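You operate a simulated robot arm through the tools that you are given. There is no shell and no other tool. Be economical: measure what you need, move in short steps, check, and stop when the job is done.

Carry out the task below with a simulated two-armed robot. There is one attempt and no reset: what you move stays moved.

## Task
Take the lid off the purple tin on the end of the beige bench and lay it down there.

Only the result counts: the job must be done as asked and must still hold three seconds after the hand-in. Knocking over, shifting, dropping, spilling or breaking anything else fails it. Lids that push on must go on centred and level and be pressed home; caps that screw on are set level and turned clockwise until they are tight.

## Robot
Two 6-joint arms with two-finger grippers on one trunk, on a base that drives. Base frame: it is fixed to the floor where the robot stands at the start and does not move with it; the origin is under the middle of the robot, x ahead of it, y to its left, z up; the surface under the hand at the start is at about z = 800. Lengths are in mm, angles in rad, forces in N, time in s.
The left shoulder is at the start at [30, 178, 988], the right one opposite. With the tool pointing down near the work surface each hand reaches from about 460 to 840 mm from the robot's upright axis, wherever it stands, measured 20 degrees to its own side. Payload 2.54 kg a hand.
The TCP of each hand is the grasp point between the finger pads, 30 mm short of the fingertips. In the tool frame z runs along the fingers and y along their closing line. Largest opening 116 mm; the body of the gripper starts 95 mm behind the TCP.
Orientation is that of the tool frame in the base frame, as [roll, pitch, yaw] about the fixed x, y, z axes, in that order (R = Rz(yaw) Ry(pitch) Rx(roll)). With the fingers straight down and closing along the base's y, the tool's x points along the base's -x, its y along +y and its z along -z.

## Interface
- The arms move only by the tool arm_command. It takes "left_steps", "right_steps" or both (then of equal length, played together; a hand with none holds still); each is a list that holds one entry, the list of rows, each a list of 7 numbers: the shift along the base's x, y, z in mm, then the turn, a rotation vector about the base's x, y, z in rad, then the opening in per cent of the stroke, from 0 (shut) to 100 (fully open). In form: [[[dx, dy, dz, ax, ay, az, jaw], ...]]. A call has 1 to 12 rows; each row is the pose to reach, as a shift and turn from the pose commanded when the call began. Rows are played at 5 a second. More than 50 mm and 0.15 rad between two rows, or a gripper value outside its range, and nothing of the call is played. Where a pose cannot be reached the arm comes as near as it can. A force on the tool above 40 N (or 10 N above the force at the start of the call, whichever is more), or a blocked arm, ends the call early, and 0.2 s more pass. Each finger travels about 153 mm/s and halts on what it meets, pressing with about 42 N; the grip force reading is that of the motor and also rises with nothing between the fingers. The clock runs only during rows and for 0.2 s after the last one: add rows that repeat a pose to give the fingers time. It gives the time, the measured TCP pose, the force on the tool (base axes), the opening and the grip force at its end, in the units of the frame above (readings bear some noise), with the torque about the TCP (base axes, N m) and any sound that the robot's microphone picked up, and new pictures: "views" is both (left out), scene, wrist or none (wrist: the cameras of the hands that moved).
- Cameras (640 x 400 px; columns grow to the right, rows downward): "scene" is now at [43.9, 0.9, 1702.6]; the picture's right is [0.01, -1.00, 0.00], its down [-0.80, -0.01, -0.60] and it looks along [0.60, 0.00, -0.80] (base axes); focal length 281 px, centre (320, 200). "left" rides on the left gripper at [69, 15, -122] in its tool frame; the picture's right is [-0.21, 0.98, 0.00], its down [-0.83, -0.18, -0.53] and it looks along [-0.52, -0.11, 0.85] (tool axes); focal length 251 px, centre (320, 200). "right" rides on the right gripper at [69, -15, -122] in its tool frame; the picture's right is [0.21, 0.98, 0.00], its down [-0.83, 0.18, -0.53] and it looks along [-0.52, 0.11, 0.85] (tool axes); focal length 251 px, centre (320, 200). There is no depth. A picture from a camera that has moved, and an enlarged one, comes with that camera's place and axes in the base frame and with its lens.
- move_column(by): slides the trunk up (or, below 0, down) by that many mm; the arms and the scene camera ride with it, the base frame stays. It gives what a move gives, with no picture.
- base_move(legs): drives the robot by 1 to 6 legs, each [ahead, left, turn to the left] in mm, mm and rad, along the robot's own axes; the way and the turn of a leg run together, so that a leg with both is an arc; at most 1500 mm and 3.142 rad a leg. The arms and the cameras ride along, it lands a little off, and it stops where it bumps. It gives what a move gives, and a new picture of the scene camera.
- turn_head(pan, tilt): turns the head with the scene camera to pan (to the left, within 2.496 rad either way) and tilt (down, from -0.506 to 1.204), counted from straight ahead of the robot. It gives what a move gives, and a new picture of the scene camera.
- zoom(camera, box): a new picture of the part [left, top, right, bottom] of that camera's present view, enlarged. It takes no simulated time.
- finish_job(): hands the job in; it is judged then, once.

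Work in short steps. Places have to be worked out from the pictures, the camera data and where the tool is seen: move nearer, look again, correct. Check each grasp and each placing, and mend what went wrong. You have 120 turns and 260 pictures in all, those below and enlarged ones among them. Open the grippers and draw the arms clear of the work before you hand the job in, unless the task says otherwise; then end with one line.

The tools are called after "Request:" as name(argument=value, ...) on one line, values as JSON. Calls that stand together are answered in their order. arm_command: Moves the arms, as the interface text tells. Its arguments: {"type":"object","properties":{"left_steps":{"type":"array"},"right_steps":{"type":"array"},"views":{"type":"string","enum":["both","scene","wrist","none"]}},"required":[]} The other tools are called the same way: move_column (by) slides the trunk up or down; base_move (legs) drives the base; turn_head (pan, tilt) turns the head that bears the scene camera; zoom (camera, box) takes an enlarged picture of a part of a camera's view; finish_job () hands the job in.

At the start:

```text
time_s: 0.0
left_eef_pos: [527.6, 213.9, 1067.7]
left_tool_rot: [3.141, 0.0, 3.141]
left_wrist_force: [0.4, -0.1, 0.2]
left_torque: [-0.01, 0.01, 0.01]
left_opening: 116.1
left_finger_force: 0.0
right_eef_pos: [529.8, -275.3, 1085.7]
right_tool_rot: [-3.141, 0.0, 3.141]
right_wrist_force: [0.6, 0.3, -0.5]
right_torque: [0.03, -0.01, 0.01]
right_opening: 116.1
right_finger_force: 0.0
trunk travel left (down, up): [-200.0, 340.0]
robot x, y, heading: [-0.4, 2.2, 0.002]
head pan, tilt: [0.009, 0.93]
```

scene: 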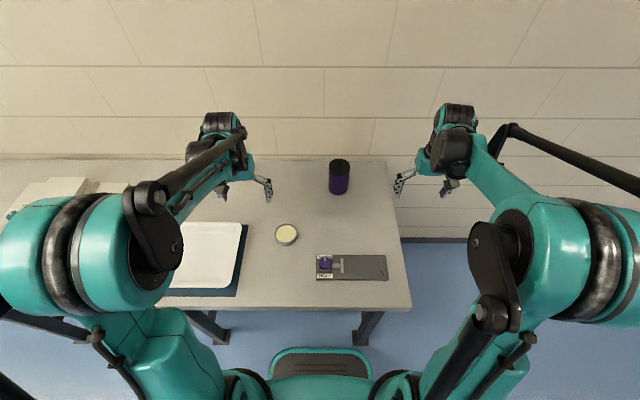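
right: 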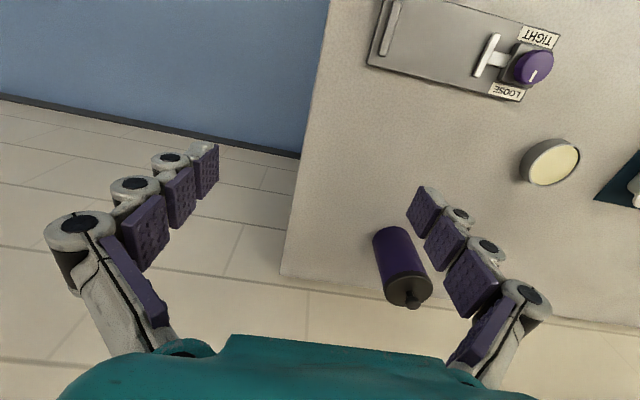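
left: 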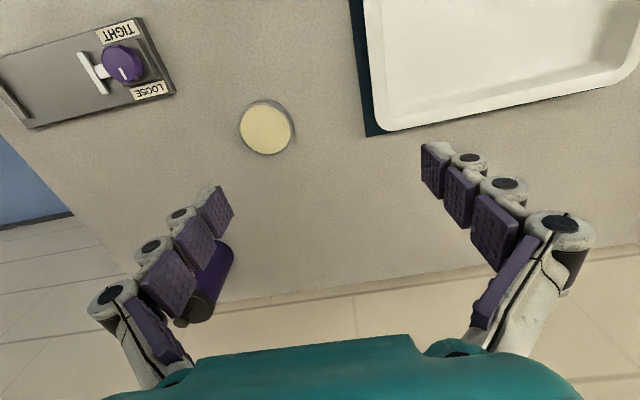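

The purple tin with a dark lid stands near the back of the bench; there is also a clamp plate with a knob. I'll zoom in on both.

Request:
zoom(camera="scene", box=[290, 140, 410, 215])

Request:
zoom(camera="scene", box=[260, 210, 420, 310])

Request:
zoom(camera="right", box=[340, 200, 500, 320])

```text
5.33 times, centred on (350, 178) of scene
camera zoom: at [43.9, 0.9, 1702.6], right [0.01, -1.0, 0.0], down [-0.8, -0.01, -0.6], along [0.6, 0.0, -0.8], focal length 1499 px, centre (160, 320)
```

zoom: 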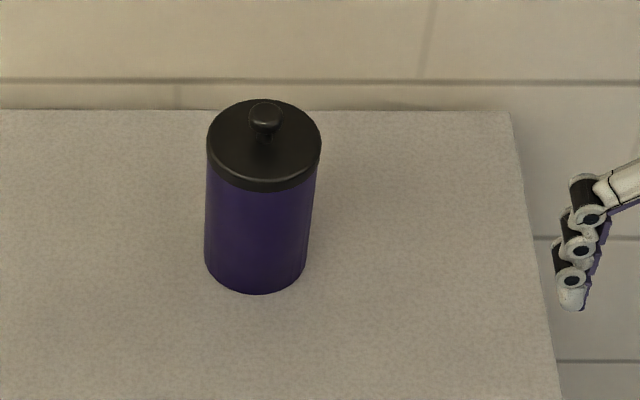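

```text
4.00 times, centred on (340, 260) of scene
camera zoom: at [43.9, 0.9, 1702.6], right [0.01, -1.0, 0.0], down [-0.8, -0.01, -0.6], along [0.6, 0.0, -0.8], focal length 1124 px, centre (240, -40)
```

zoom: 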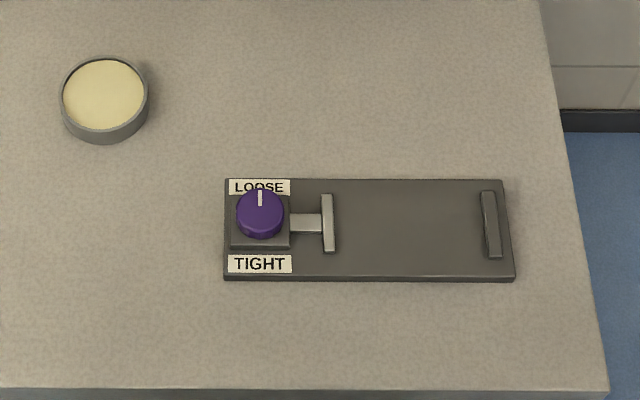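

```text
3.33 times, centred on (420, 260) of right
camera zoom: at [461.0, -290.6, 1207.6], right [-0.21, 0.98, 0.0], down [0.83, 0.18, 0.53], along [0.52, 0.11, -0.85], focal length 838 px, centre (-13, 0)
```

zoom: 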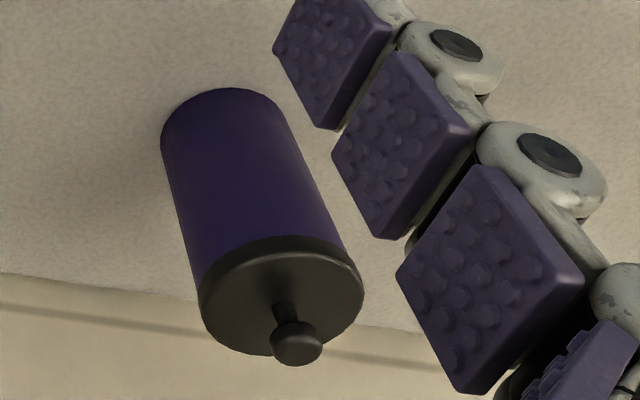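

The tin looks push-lidded with a knob, about 80 mm across, at roughly (786, -73), knob top about z≈955. I'll bring the right hand above it at its current height.

Request:
arm_command(right_steps=[[[32, 25, 0, 0, 0, 0, 100], [64, 50, 0, 0, 0, 0, 100], [96, 75, 0, 0, 0, 0, 100], [128, 100, 0, 0, 0, 0, 100], [160, 126, 0, 0, 0, 0, 100], [192, 152, 0, 0, 0, 0, 100], [224, 177, 0, 0, 0, 0, 100], [250, 202, 0, 0, 0, 0, 100], [250, 202, 0, 0, 0, 0, 100]]])

```text
time_s: 2.0
left_eef_pos: [526.7, 214.1, 1066.3]
left_tool_rot: [-3.141, 0.0, -3.141]
left_wrist_force: [-0.2, 0.2, 0.2]
left_torque: [0.01, -0.02, -0.02]
left_opening: 115.9
left_finger_force: 0.0
right_eef_pos: [778.0, -74.4, 1085.6]
right_tool_rot: [-3.141, 0.0, 3.14]
right_wrist_force: [0.0, 0.3, -0.4]
right_torque: [0.04, -0.04, -0.01]
right_opening: 116.1
right_finger_force: 0.0
trunk travel left (down, up): [-200.0, 340.0]
robot x, y, heading: [2.2, 0.5, 0.003]
head pan, tilt: [0.009, 0.93]
camera scene: at [42.5, 0.3, 1702.7], right [0.01, -1.0, 0.0], down [-0.8, -0.01, -0.6], along [0.6, 0.01, -0.8], focal length 281 px, centre (320, 200)
camera right: at [707.7, -89.3, 1207.9], right [-0.21, 0.98, 0.0], down [0.83, 0.18, 0.53], along [0.52, 0.11, -0.85], focal length 251 px, centre (320, 200)
```

scene: 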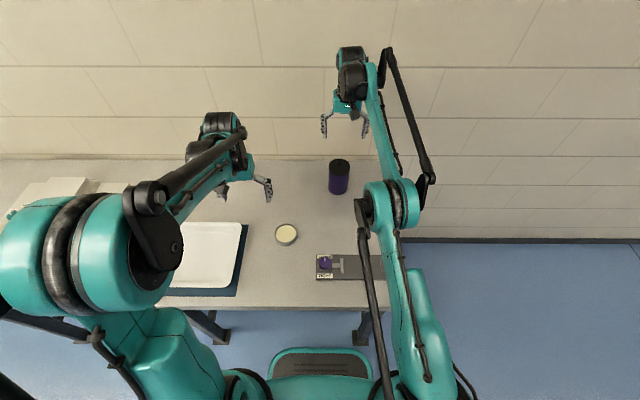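
right: 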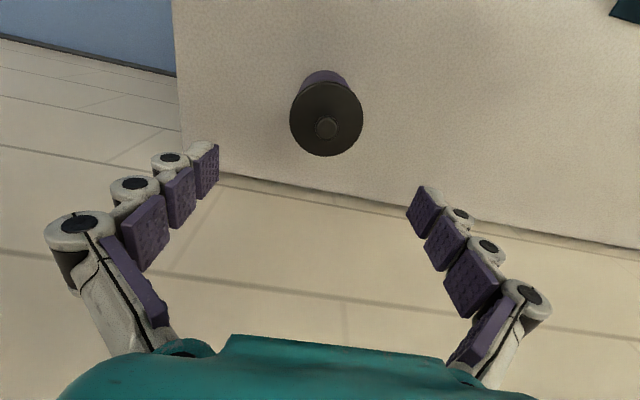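

Seen from the wrist, the knob is at about (777, -69). I'll descend to z≈1025 with y corrected, and look again.

Request:
arm_command(right_steps=[[[0, 5, -30, 0, 0, 0, 100], [0, 5, -60, 0, 0, 0, 100], [0, 5, -60, 0, 0, 0, 60], [0, 5, -60, 0, 0, 0, 60]]], views="wrist")

Request:
zoom(camera="right", box=[220, 60, 440, 200])

Request:
zoom(camera="scene", box=[280, 80, 400, 200])

```text
time_s: 3.0
left_eef_pos: [527.8, 213.6, 1064.9]
left_tool_rot: [-3.141, 0.001, -3.141]
left_wrist_force: [0.0, -0.6, -0.2]
left_torque: [0.0, 0.02, -0.03]
left_opening: 116.0
left_finger_force: 0.1
right_eef_pos: [780.3, -68.9, 1027.2]
right_tool_rot: [3.141, 0.0, -3.141]
right_wrist_force: [-1.3, 0.8, 0.4]
right_torque: [0.01, -0.03, -0.01]
right_opening: 69.4
right_finger_force: 0.1
trunk travel left (down, up): [-200.0, 340.0]
robot x, y, heading: [-1.0, -0.9, 0.002]
head pan, tilt: [0.009, 0.93]
camera right: at [710.5, -83.8, 1148.0], right [-0.21, 0.98, 0.0], down [0.83, 0.18, 0.53], along [0.52, 0.11, -0.85], focal length 251 px, centre (320, 200)
```

right: 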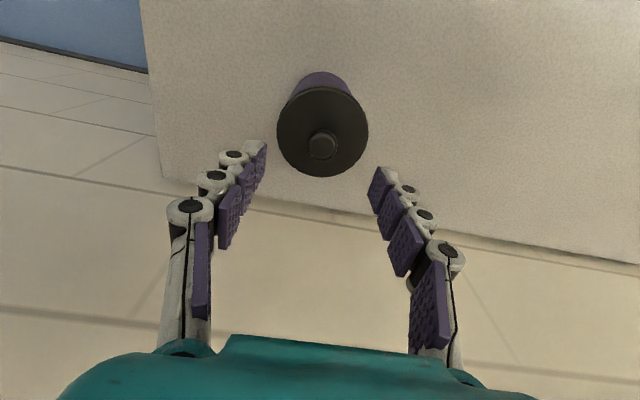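

```text
2.86 times, centred on (330, 130) of right
camera zoom: at [710.5, -83.8, 1148.0], right [-0.21, 0.98, 0.0], down [0.83, 0.18, 0.53], along [0.52, 0.11, -0.85], focal length 718 px, centre (291, 400)
```

zoom: 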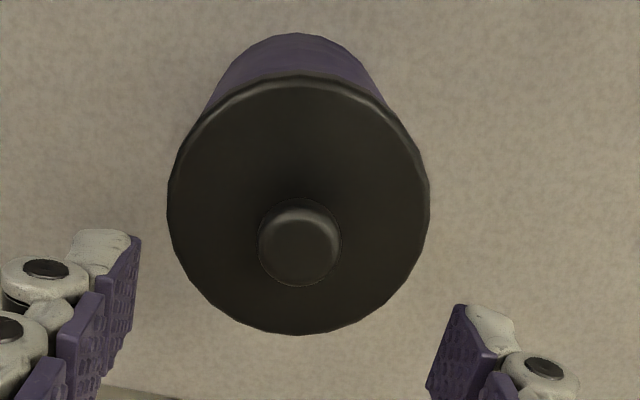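

```text
3.33 times, centred on (340, 140) of scene
camera zoom: at [44.2, 0.9, 1702.6], right [0.01, -1.0, 0.0], down [-0.8, -0.01, -0.6], along [0.6, 0.0, -0.8], focal length 937 px, centre (253, 400)
```

zoom: 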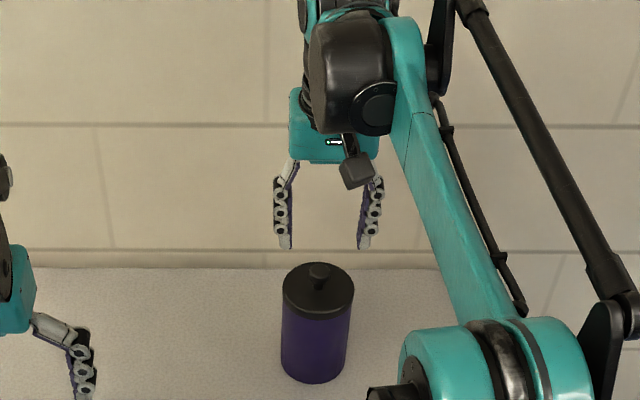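

Combining views: lid top at z≈930, centre about (776, -67), knob about 22 mm wide with its top near 957. I'll narrow the jaws and go down to z≈985 for a closer check.

Request:
arm_command(right_steps=[[[-3, 1, -20, 0, 0, 0, 50], [-3, 1, -42, 0, 0, 0, 50], [-3, 1, -42, 0, 0, 0, 50]]], views="wrist")

Request:
zoom(camera="right", box=[220, 80, 440, 220])

Request:
zoom(camera="scene", box=[300, 120, 380, 200])

```text
time_s: 3.8
left_eef_pos: [527.5, 214.4, 1066.7]
left_tool_rot: [3.141, -0.001, 3.141]
left_wrist_force: [0.4, 0.1, 0.1]
left_torque: [-0.02, 0.0, -0.01]
left_opening: 116.1
left_finger_force: 0.1
right_eef_pos: [777.5, -67.3, 984.4]
right_tool_rot: [3.142, 0.0, 3.142]
right_wrist_force: [-0.8, -0.2, 0.5]
right_torque: [0.0, 0.0, 0.02]
right_opening: 58.1
right_finger_force: 0.1
trunk travel left (down, up): [-200.0, 340.0]
robot x, y, heading: [0.3, -0.3, 0.001]
head pan, tilt: [0.009, 0.93]
camera right: at [707.4, -82.6, 1105.6], right [-0.21, 0.98, 0.0], down [0.83, 0.18, 0.53], along [0.52, 0.11, -0.85], focal length 251 px, centre (320, 200)
```

right: 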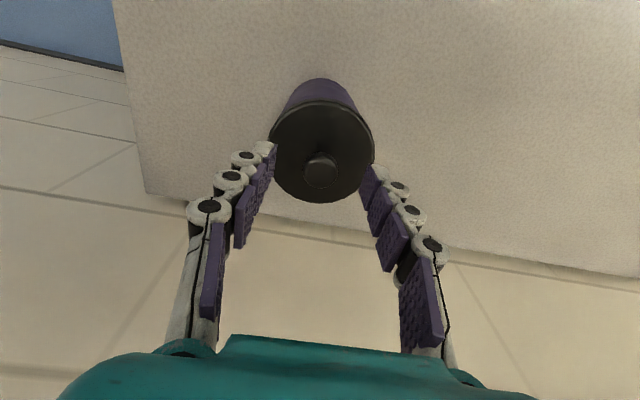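

```text
2.86 times, centred on (330, 150) of right
camera zoom: at [707.4, -82.6, 1105.6], right [-0.21, 0.98, 0.0], down [0.83, 0.18, 0.53], along [0.52, 0.11, -0.85], focal length 718 px, centre (291, 343)
```

zoom: 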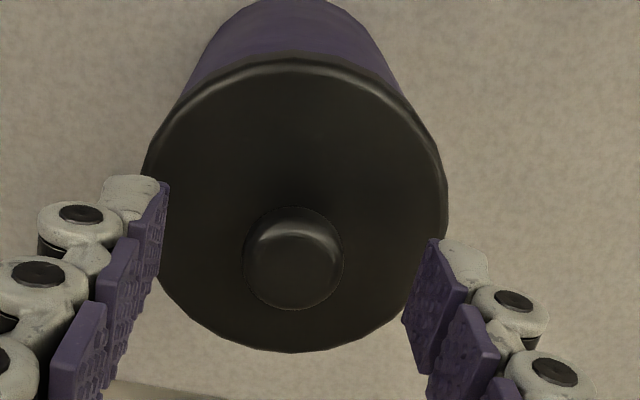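

```text
5.00 times, centred on (340, 160) of scene
camera zoom: at [43.6, 1.0, 1702.6], right [0.01, -1.0, 0.0], down [-0.8, -0.01, -0.6], along [0.6, 0.0, -0.8], focal length 1406 px, centre (220, 400)
```

zoom: 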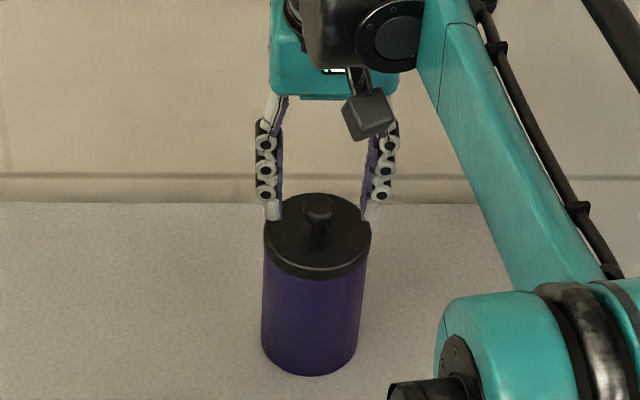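

The knob is centred at about (776, -67.5), right under the TCP. I'll lower to z≈962 so the fingertips sit just above the lid, then close on the knob.

Request:
arm_command(right_steps=[[[-1, 0, -12, 0, 0, 0, 50], [-1, 0, -22, 0, 0, 0, 50], [-1, 0, -22, 0, 0, 0, 50]]], views="wrist")

Request:
zoom(camera="scene", box=[310, 140, 370, 200])

```text
time_s: 4.6
left_eef_pos: [527.3, 213.0, 1065.5]
left_tool_rot: [-3.141, -0.001, -3.141]
left_wrist_force: [-0.5, 0.4, 0.4]
left_torque: [0.0, 0.04, 0.0]
left_opening: 115.8
left_finger_force: 0.0
right_eef_pos: [776.2, -68.2, 961.6]
right_tool_rot: [-3.141, 0.0, -3.14]
right_wrist_force: [0.6, -0.1, 0.5]
right_torque: [0.0, 0.03, 0.0]
right_opening: 58.0
right_finger_force: 0.1
trunk travel left (down, up): [-200.0, 340.0]
robot x, y, heading: [2.4, 0.9, 0.004]
head pan, tilt: [0.009, 0.93]
camera right: at [706.6, -82.7, 1083.6], right [-0.21, 0.98, 0.0], down [0.83, 0.18, 0.53], along [0.52, 0.11, -0.85], focal length 251 px, centre (320, 200)
```

right: 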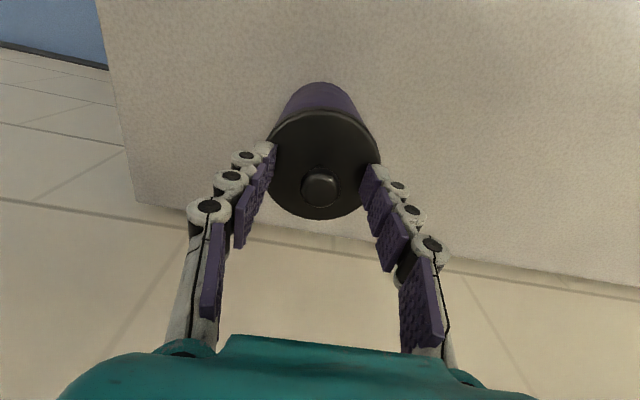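

```text
6.67 times, centred on (340, 170) of scene
camera zoom: at [43.9, 1.0, 1702.6], right [0.01, -1.0, 0.0], down [-0.8, -0.01, -0.6], along [0.6, 0.0, -0.8], focal length 1874 px, centre (187, 400)
```

zoom: 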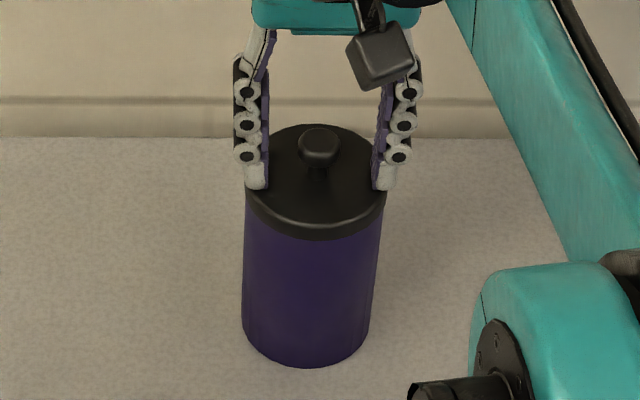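

No contact force and the fingertips straddle the knob just above the lid. I'll close the jaws.

Request:
arm_command(right_steps=[[[0, 0, 0, 0, 0, 0, 25], [0, 0, 0, 0, 0, 0, 10], [0, 0, 0, 0, 0, 0, 10], [0, 0, 0, 0, 0, 0, 5]]], views="wrist")

Request:
zoom(camera="scene", box=[310, 140, 370, 200])

```text
time_s: 5.6
left_eef_pos: [527.6, 214.8, 1066.6]
left_tool_rot: [3.141, 0.0, 3.141]
left_wrist_force: [0.1, -0.1, 0.3]
left_torque: [0.0, 0.03, 0.05]
left_opening: 116.0
left_finger_force: 0.0
right_eef_pos: [775.5, -68.7, 961.7]
right_tool_rot: [3.141, 0.0, 3.141]
right_wrist_force: [0.5, 1.8, 1.4]
right_torque: [0.03, -0.02, 0.0]
right_opening: 20.3
right_finger_force: 42.0
trunk travel left (down, up): [-200.0, 340.0]
robot x, y, heading: [2.9, 0.7, -0.001]
head pan, tilt: [0.009, 0.93]
camera right: at [706.6, -82.5, 1083.8], right [-0.21, 0.98, 0.0], down [0.83, 0.18, 0.53], along [0.52, 0.11, -0.85], focal length 251 px, centre (320, 200)
```

right: 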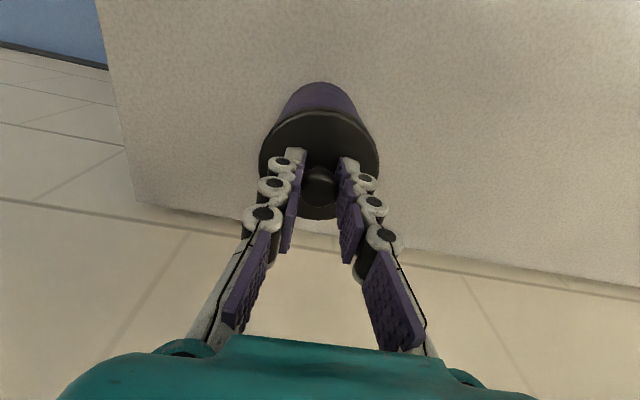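

```text
6.67 times, centred on (340, 170) of scene
camera zoom: at [43.9, 1.1, 1702.6], right [0.01, -1.0, 0.0], down [-0.8, -0.01, -0.6], along [0.6, 0.0, -0.8], focal length 1874 px, centre (187, 400)
```

zoom: 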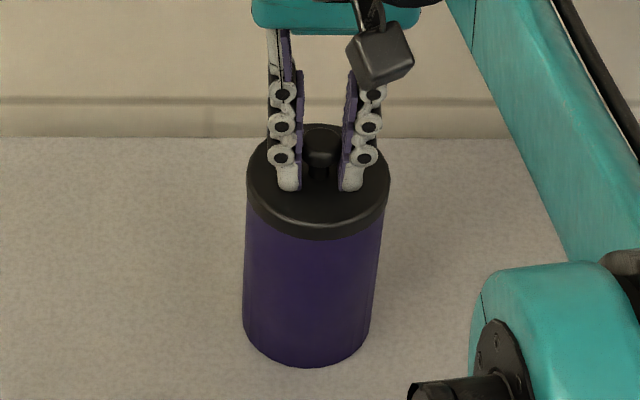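

The knob is held (20 mm, 42 N). I'll lift just a few mm and read the force to see whether the lid comes loose or the tin follows.

Request:
arm_command(right_steps=[[[0, 0, 1, 0, 0, 0, 5], [0, 0, 2, 0, 0, 0, 5], [0, 0, 3, 0, 0, 0, 5], [0, 0, 4, 0, 0, 0, 5], [0, 0, 5, 0, 0, 0, 5]]], views="wrist")

Request:
zoom(camera="scene", box=[310, 140, 370, 200])

```text
time_s: 6.8
left_eef_pos: [527.2, 214.2, 1064.9]
left_tool_rot: [3.14, 0.0, 3.141]
left_wrist_force: [-0.3, 0.1, -0.8]
left_torque: [-0.01, 0.0, 0.05]
left_opening: 115.7
left_finger_force: 0.1
right_eef_pos: [776.9, -67.3, 967.6]
right_tool_rot: [-3.141, 0.0, -3.141]
right_wrist_force: [0.5, -0.5, 0.1]
right_torque: [0.01, 0.03, 0.02]
right_opening: 20.7
right_finger_force: 41.8
trunk travel left (down, up): [-200.0, 340.0]
robot x, y, heading: [1.4, -1.1, -0.0]
head pan, tilt: [0.009, 0.93]
heard: snap
camera right: at [707.0, -82.5, 1088.7], right [-0.21, 0.98, 0.0], down [0.83, 0.18, 0.53], along [0.52, 0.11, -0.85], focal length 251 px, centre (320, 200)
```

right: 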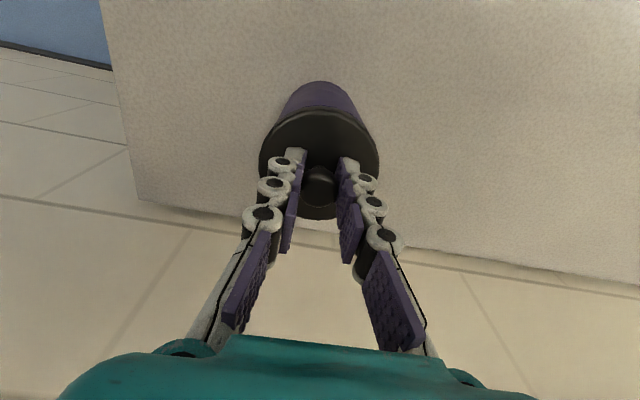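

```text
6.67 times, centred on (340, 170) of scene
camera zoom: at [44.1, 0.9, 1702.6], right [0.01, -1.0, 0.0], down [-0.8, -0.01, -0.6], along [0.6, 0.0, -0.8], focal length 1874 px, centre (187, 400)
```

zoom: 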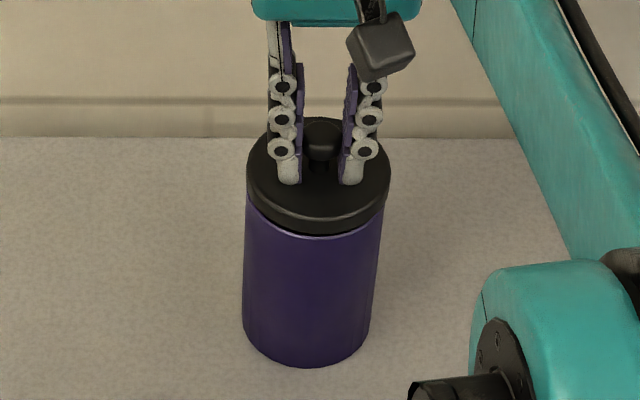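

A snap: the lid came loose and the tin stayed put. I'll lift straight up by 80 mm.

Request:
arm_command(right_steps=[[[0, 0, 8, 0, 0, 0, 5], [0, 0, 20, 0, 0, 0, 5], [0, 0, 40, 0, 0, 0, 5], [0, 0, 60, 0, 0, 0, 5], [0, 0, 80, 0, 0, 0, 5], [0, 0, 80, 0, 0, 0, 5]]])

```text
time_s: 8.2
left_eef_pos: [526.9, 214.4, 1066.2]
left_tool_rot: [3.141, 0.0, -3.141]
left_wrist_force: [0.1, 0.2, -0.5]
left_torque: [0.03, -0.01, 0.0]
left_opening: 116.0
left_finger_force: 0.0
right_eef_pos: [775.5, -67.8, 1047.1]
right_tool_rot: [3.142, 0.0, -3.14]
right_wrist_force: [-0.1, 0.0, -1.1]
right_torque: [-0.02, 0.03, 0.01]
right_opening: 20.5
right_finger_force: 42.0
trunk travel left (down, up): [-200.0, 340.0]
robot x, y, heading: [2.1, 1.1, -0.003]
head pan, tilt: [0.009, 0.93]
camera scene: at [44.4, 0.9, 1702.6], right [0.01, -1.0, 0.0], down [-0.8, -0.01, -0.6], along [0.6, 0.0, -0.8], focal length 281 px, centre (320, 200)
camera right: at [706.8, -82.5, 1168.5], right [-0.21, 0.98, 0.0], down [0.83, 0.18, 0.53], along [0.52, 0.11, -0.85], focal length 251 px, centre (320, 200)
```

scene: 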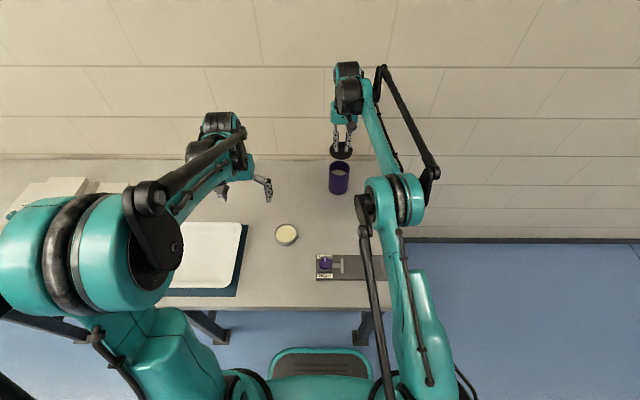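
right: 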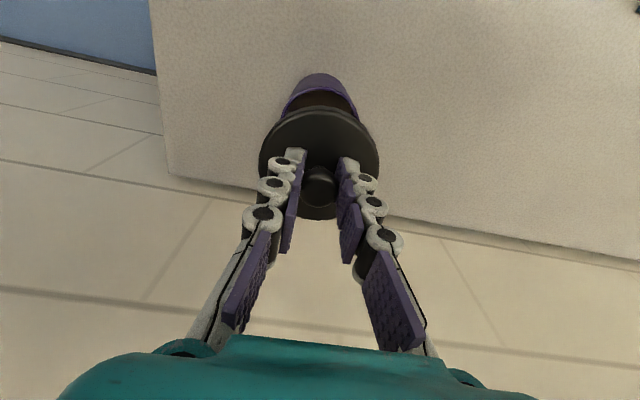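

The lid is clear of the open tin, which stands where it was. I'll carry it to the free area at about (630, -120), in front of the tin, and lower to z≈880.

Request:
arm_command(right_steps=[[[-36, -13, 0, 0, 0, 0, 5], [-73, -26, 0, 0, 0, 0, 5], [-110, -39, 0, 0, 0, 0, 5], [-146, -52, 0, 0, 0, 0, 5], [-146, -52, -40, 0, 0, 0, 5], [-146, -52, -80, 0, 0, 0, 5], [-146, -52, -120, 0, 0, 0, 5], [-146, -52, -150, 0, 0, 0, 5], [-146, -52, -167, 0, 0, 0, 5], [-146, -52, -167, 0, 0, 0, 5]]])

Request:
zoom(camera="scene", box=[290, 140, 410, 260])

```text
time_s: 10.4
left_eef_pos: [527.7, 214.5, 1066.6]
left_tool_rot: [-3.141, -0.001, 3.14]
left_wrist_force: [-0.3, -0.5, -0.3]
left_torque: [-0.03, -0.02, 0.02]
left_opening: 115.9
left_finger_force: 0.1
right_eef_pos: [629.6, -119.6, 880.4]
right_tool_rot: [-3.141, 0.001, 3.14]
right_wrist_force: [0.9, 0.4, -1.0]
right_torque: [0.01, 0.04, -0.01]
right_opening: 21.0
right_finger_force: 42.1
trunk travel left (down, up): [-200.0, 340.0]
robot x, y, heading: [-2.1, -2.2, 0.006]
head pan, tilt: [0.009, 0.93]
camera scene: at [43.7, 0.9, 1702.6], right [0.01, -1.0, 0.0], down [-0.8, -0.01, -0.6], along [0.6, 0.0, -0.8], focal length 281 px, centre (320, 200)
camera right: at [560.5, -134.6, 1001.3], right [-0.21, 0.98, 0.0], down [0.83, 0.18, 0.53], along [0.52, 0.11, -0.85], focal length 251 px, centre (320, 200)
```

scene: 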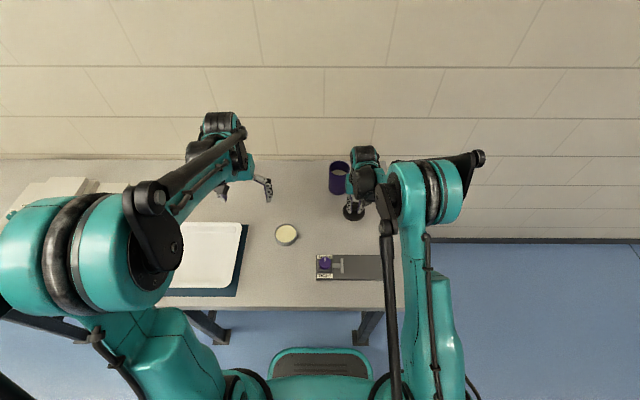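
right: 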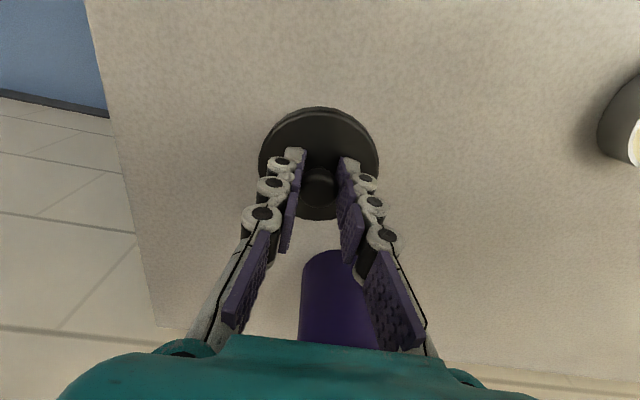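

```text
3.33 times, centred on (350, 200) of scene
camera zoom: at [43.7, 0.9, 1702.6], right [0.01, -1.0, 0.0], down [-0.8, -0.01, -0.6], along [0.6, 0.0, -0.8], focal length 937 px, centre (220, 200)
```

zoom: 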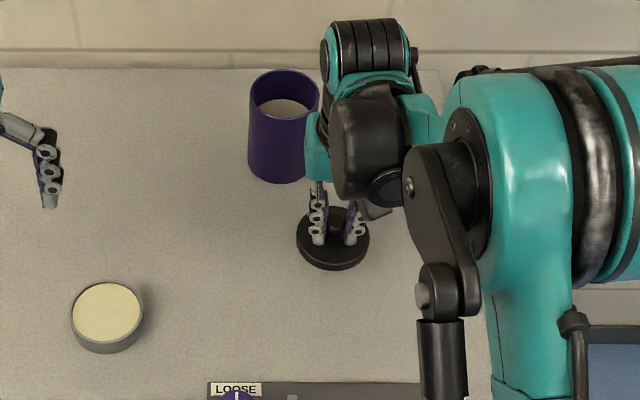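

The lid hangs level with roughly 30 mm to go, and all is clear. I'll lower slowly until contact.

Request:
arm_command(right_steps=[[[0, 0, -8, 0, 0, 0, 5], [0, 0, -16, 0, 0, 0, 5], [0, 0, -21, 0, 0, 0, 5], [0, 0, -24, 0, 0, 0, 5], [0, 0, -26, 0, 0, 0, 5], [0, 0, -28, 0, 0, 0, 5], [0, 0, -28, 0, 0, 0, 5]]], views="wrist")

Request:
zoom(camera="scene", box=[310, 170, 390, 230])

```text
time_s: 12.0
left_eef_pos: [527.6, 213.5, 1066.3]
left_tool_rot: [3.142, 0.0, -3.14]
left_wrist_force: [0.0, -0.5, -0.5]
left_torque: [0.02, 0.0, 0.0]
left_opening: 115.8
left_finger_force: 0.0
right_eef_pos: [630.5, -119.5, 851.9]
right_tool_rot: [-3.14, 0.0, 3.141]
right_wrist_force: [0.2, 0.0, -1.2]
right_torque: [0.05, -0.02, 0.04]
right_opening: 21.1
right_finger_force: 42.5
trunk travel left (down, up): [-200.0, 340.0]
robot x, y, heading: [1.6, -1.1, -0.001]
head pan, tilt: [0.009, 0.93]
camera right: at [560.9, -134.7, 973.8], right [-0.21, 0.98, 0.0], down [0.83, 0.18, 0.53], along [0.52, 0.11, -0.85], focal length 251 px, centre (320, 200)
```

right: 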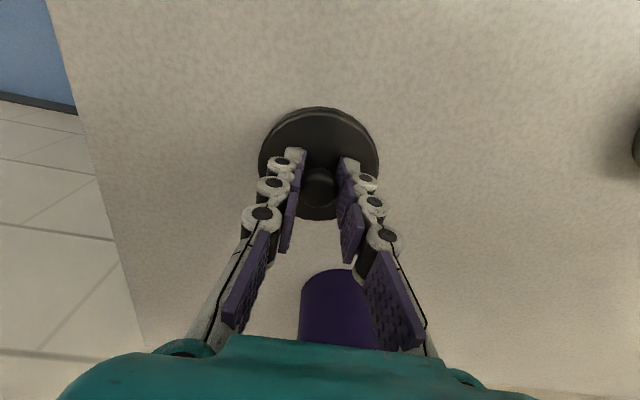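

```text
6.67 times, centred on (350, 200) of scene
camera zoom: at [44.0, 0.9, 1702.6], right [0.01, -1.0, 0.0], down [-0.8, -0.01, -0.6], along [0.6, 0.0, -0.8], focal length 1874 px, centre (120, 200)
```

zoom: 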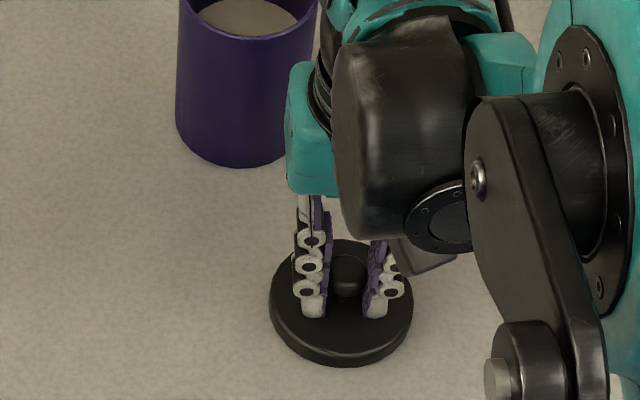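

No contact yet (weight only, -1.2 N). I'll continue in 1 mm steps.

Request:
arm_command(right_steps=[[[0, 0, -1, 0, 0, 0, 5], [0, 0, -2, 0, 0, 0, 5], [0, 0, -3, 0, 0, 0, 5], [0, 0, -4, 0, 0, 0, 5], [0, 0, -5, 0, 0, 0, 5]]], views="none")

```text
time_s: 13.2
left_eef_pos: [527.5, 214.8, 1066.4]
left_tool_rot: [-3.141, 0.001, 3.141]
left_wrist_force: [1.2, 0.5, 1.0]
left_torque: [-0.01, 0.02, 0.02]
left_opening: 116.3
left_finger_force: 0.1
right_eef_pos: [631.6, -119.5, 846.9]
right_tool_rot: [-3.141, 0.001, 3.141]
right_wrist_force: [-0.3, -0.1, -1.4]
right_torque: [0.0, -0.02, -0.01]
right_opening: 21.1
right_finger_force: 42.5
trunk travel left (down, up): [-200.0, 340.0]
robot x, y, heading: [-1.4, -3.6, -0.004]
head pan, tilt: [0.009, 0.93]
```

Still no contact at z≈847; I'll go on a few more millimetres.

Request:
arm_command(right_steps=[[[0, 0, -1, 0, 0, 0, 5], [0, 0, -2, 0, 0, 0, 5], [0, 0, -3, 0, 0, 0, 5], [0, 0, -4, 0, 0, 0, 5]]], views="none")

Request:
zoom(camera="scene", box=[310, 170, 390, 230])

```text
time_s: 14.2
left_eef_pos: [526.6, 213.3, 1066.4]
left_tool_rot: [3.141, 0.001, -3.142]
left_wrist_force: [0.8, -0.7, -0.2]
left_torque: [0.02, -0.01, 0.03]
left_opening: 116.2
left_finger_force: 0.0
right_eef_pos: [630.4, -120.0, 843.3]
right_tool_rot: [-3.141, 0.0, 3.142]
right_wrist_force: [0.3, 0.5, 0.3]
right_torque: [0.04, -0.03, 0.0]
right_opening: 21.0
right_finger_force: 41.7
trunk travel left (down, up): [-200.0, 340.0]
robot x, y, heading: [-2.7, -0.1, -0.001]
head pan, tilt: [0.009, 0.93]
```

```text
6.67 times, centred on (350, 200) of scene
camera zoom: at [44.1, 0.9, 1702.6], right [0.01, -1.0, 0.0], down [-0.8, -0.01, -0.6], along [0.6, 0.0, -0.8], focal length 1874 px, centre (120, 200)
```

zoom: 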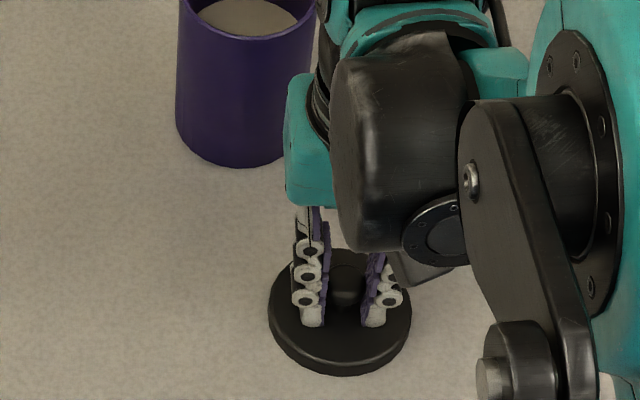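

The weight has gone off the wrist, which suggests first contact. I'll press 2 mm more to confirm.

Request:
arm_command(right_steps=[[[0, 0, -1, 0, 0, 0, 5], [0, 0, -2, 0, 0, 0, 5], [0, 0, -2, 0, 0, 0, 5]]], views="none")

```text
time_s: 15.0
left_eef_pos: [526.2, 214.6, 1065.6]
left_tool_rot: [3.141, 0.0, 3.141]
left_wrist_force: [0.4, -1.1, 0.5]
left_torque: [0.02, 0.0, -0.01]
left_opening: 116.2
left_finger_force: 0.1
right_eef_pos: [630.4, -120.3, 841.6]
right_tool_rot: [3.141, 0.001, 3.141]
right_wrist_force: [1.9, -1.7, 6.7]
right_torque: [-0.08, -0.03, -0.02]
right_opening: 20.9
right_finger_force: 42.1
trunk travel left (down, up): [-200.0, 340.0]
robot x, y, heading: [-0.5, 0.4, -0.002]
head pan, tilt: [0.009, 0.93]
```

Contact is firm (6.7 N). I'll ease up 1 mm, open the jaws moderately, then rise straight up.

Request:
arm_command(right_steps=[[[0, 0, 1, 0, 0, 0, 5], [0, 0, 1, 0, 0, 0, 25], [0, 0, 1, 0, 0, 0, 45], [0, 0, 1, 0, 0, 0, 45], [0, 0, 20, 0, 0, 0, 45], [0, 0, 60, 0, 0, 0, 45], [0, 0, 100, 0, 0, 0, 45], [0, 0, 145, 0, 0, 0, 45], [0, 0, 190, 0, 0, 0, 45], [0, 0, 230, 0, 0, 0, 45], [0, 0, 230, 0, 0, 0, 45]]])

```text
time_s: 17.4
left_eef_pos: [527.2, 214.4, 1066.0]
left_tool_rot: [-3.14, -0.002, 3.141]
left_wrist_force: [-0.2, -0.1, 0.2]
left_torque: [0.04, 0.01, -0.02]
left_opening: 116.0
left_finger_force: 0.0
right_eef_pos: [631.0, -120.7, 1070.6]
right_tool_rot: [-3.141, 0.002, 3.141]
right_wrist_force: [-0.1, 0.9, 0.5]
right_torque: [0.0, 0.03, 0.02]
right_opening: 52.2
right_finger_force: 0.1
trunk travel left (down, up): [-200.0, 340.0]
robot x, y, heading: [-0.7, -0.8, -0.0]
head pan, tilt: [0.009, 0.93]
camera scene: at [44.5, 0.8, 1702.6], right [0.01, -1.0, 0.0], down [-0.8, -0.01, -0.6], along [0.6, 0.0, -0.8], focal length 281 px, centre (320, 200)
camera right: at [561.3, -134.2, 1192.1], right [-0.21, 0.98, 0.0], down [0.83, 0.18, 0.53], along [0.52, 0.11, -0.85], focal length 251 px, centre (320, 200)
```

scene: 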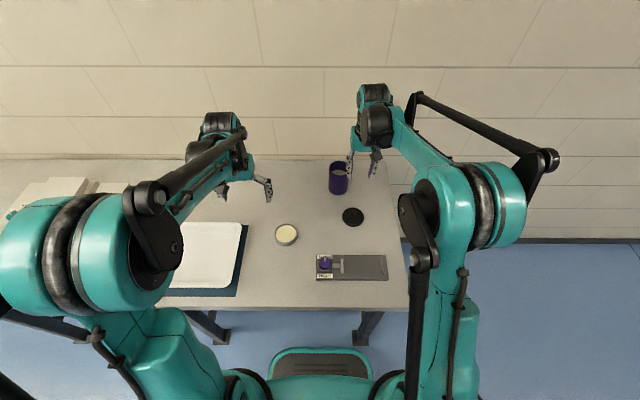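
right: 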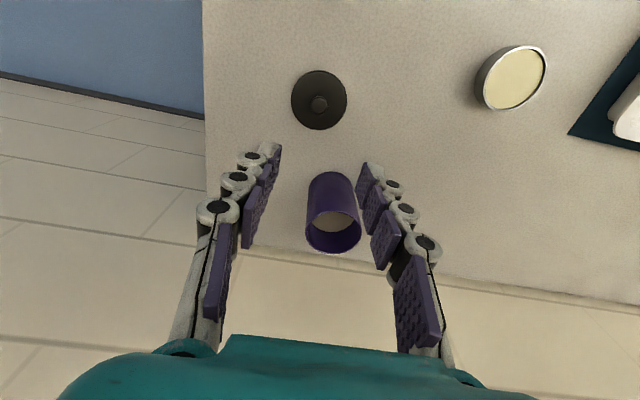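

The lid lies flat on the bench and the tin stands open and upright. I'll draw the right hand back to its starting side and open it.

Request:
arm_command(right_steps=[[[-25, -38, 3, 0, 0, 0, 60], [-50, -77, 6, 0, 0, 0, 80], [-75, -116, 10, 0, 0, 0, 100], [-100, -154, 15, 0, 0, 0, 100], [-100, -154, 15, 0, 0, 0, 100]]], views="scene")

Request:
zoom(camera="scene", box=[290, 140, 410, 240])

```text
time_s: 18.6
left_eef_pos: [528.2, 214.8, 1065.1]
left_tool_rot: [-3.14, 0.001, 3.141]
left_wrist_force: [0.3, 0.3, 0.5]
left_torque: [0.01, -0.01, 0.0]
left_opening: 116.0
left_finger_force: 0.1
right_eef_pos: [531.2, -273.8, 1086.0]
right_tool_rot: [3.14, 0.001, -3.141]
right_wrist_force: [0.4, 1.1, 0.0]
right_torque: [-0.01, -0.03, 0.0]
right_opening: 116.1
right_finger_force: 0.0
trunk travel left (down, up): [-200.0, 340.0]
robot x, y, heading: [-0.3, 0.7, -0.0]
head pan, tilt: [0.009, 0.93]
camera scene: at [44.8, 1.7, 1702.6], right [0.01, -1.0, 0.0], down [-0.8, -0.01, -0.6], along [0.6, 0.0, -0.8], focal length 281 px, centre (320, 200)
```

scene: 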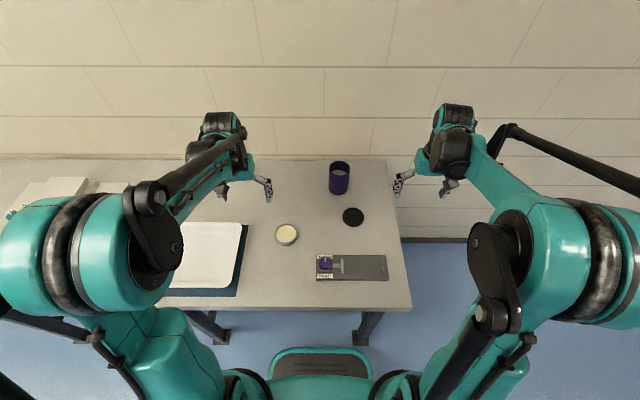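

```text
4.00 times, centred on (350, 190) of scene
camera zoom: at [44.8, 1.7, 1702.6], right [0.01, -1.0, 0.0], down [-0.8, -0.01, -0.6], along [0.6, 0.0, -0.8], focal length 1124 px, centre (200, 240)
```

zoom: 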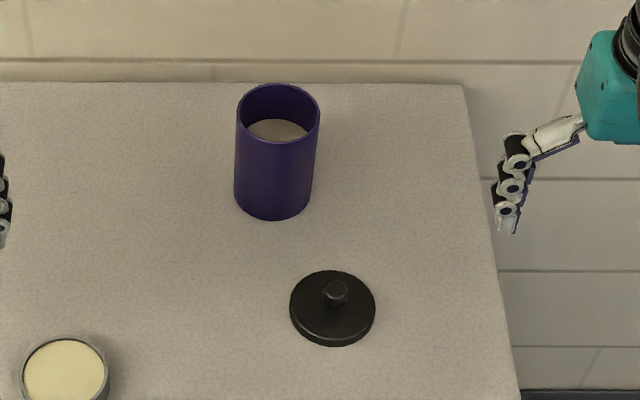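

The lid lies flat on the bench, the tin is open and upright, and both arms are clear, so I'm handing in.

Request:
finish_job()

```text
The job is handed in.
```

The lid is off the purple tin and lying flat on the end of the beige bench, just in front of the tin. The tin is open and upright in its original place, and nothing else on the bench was touched.
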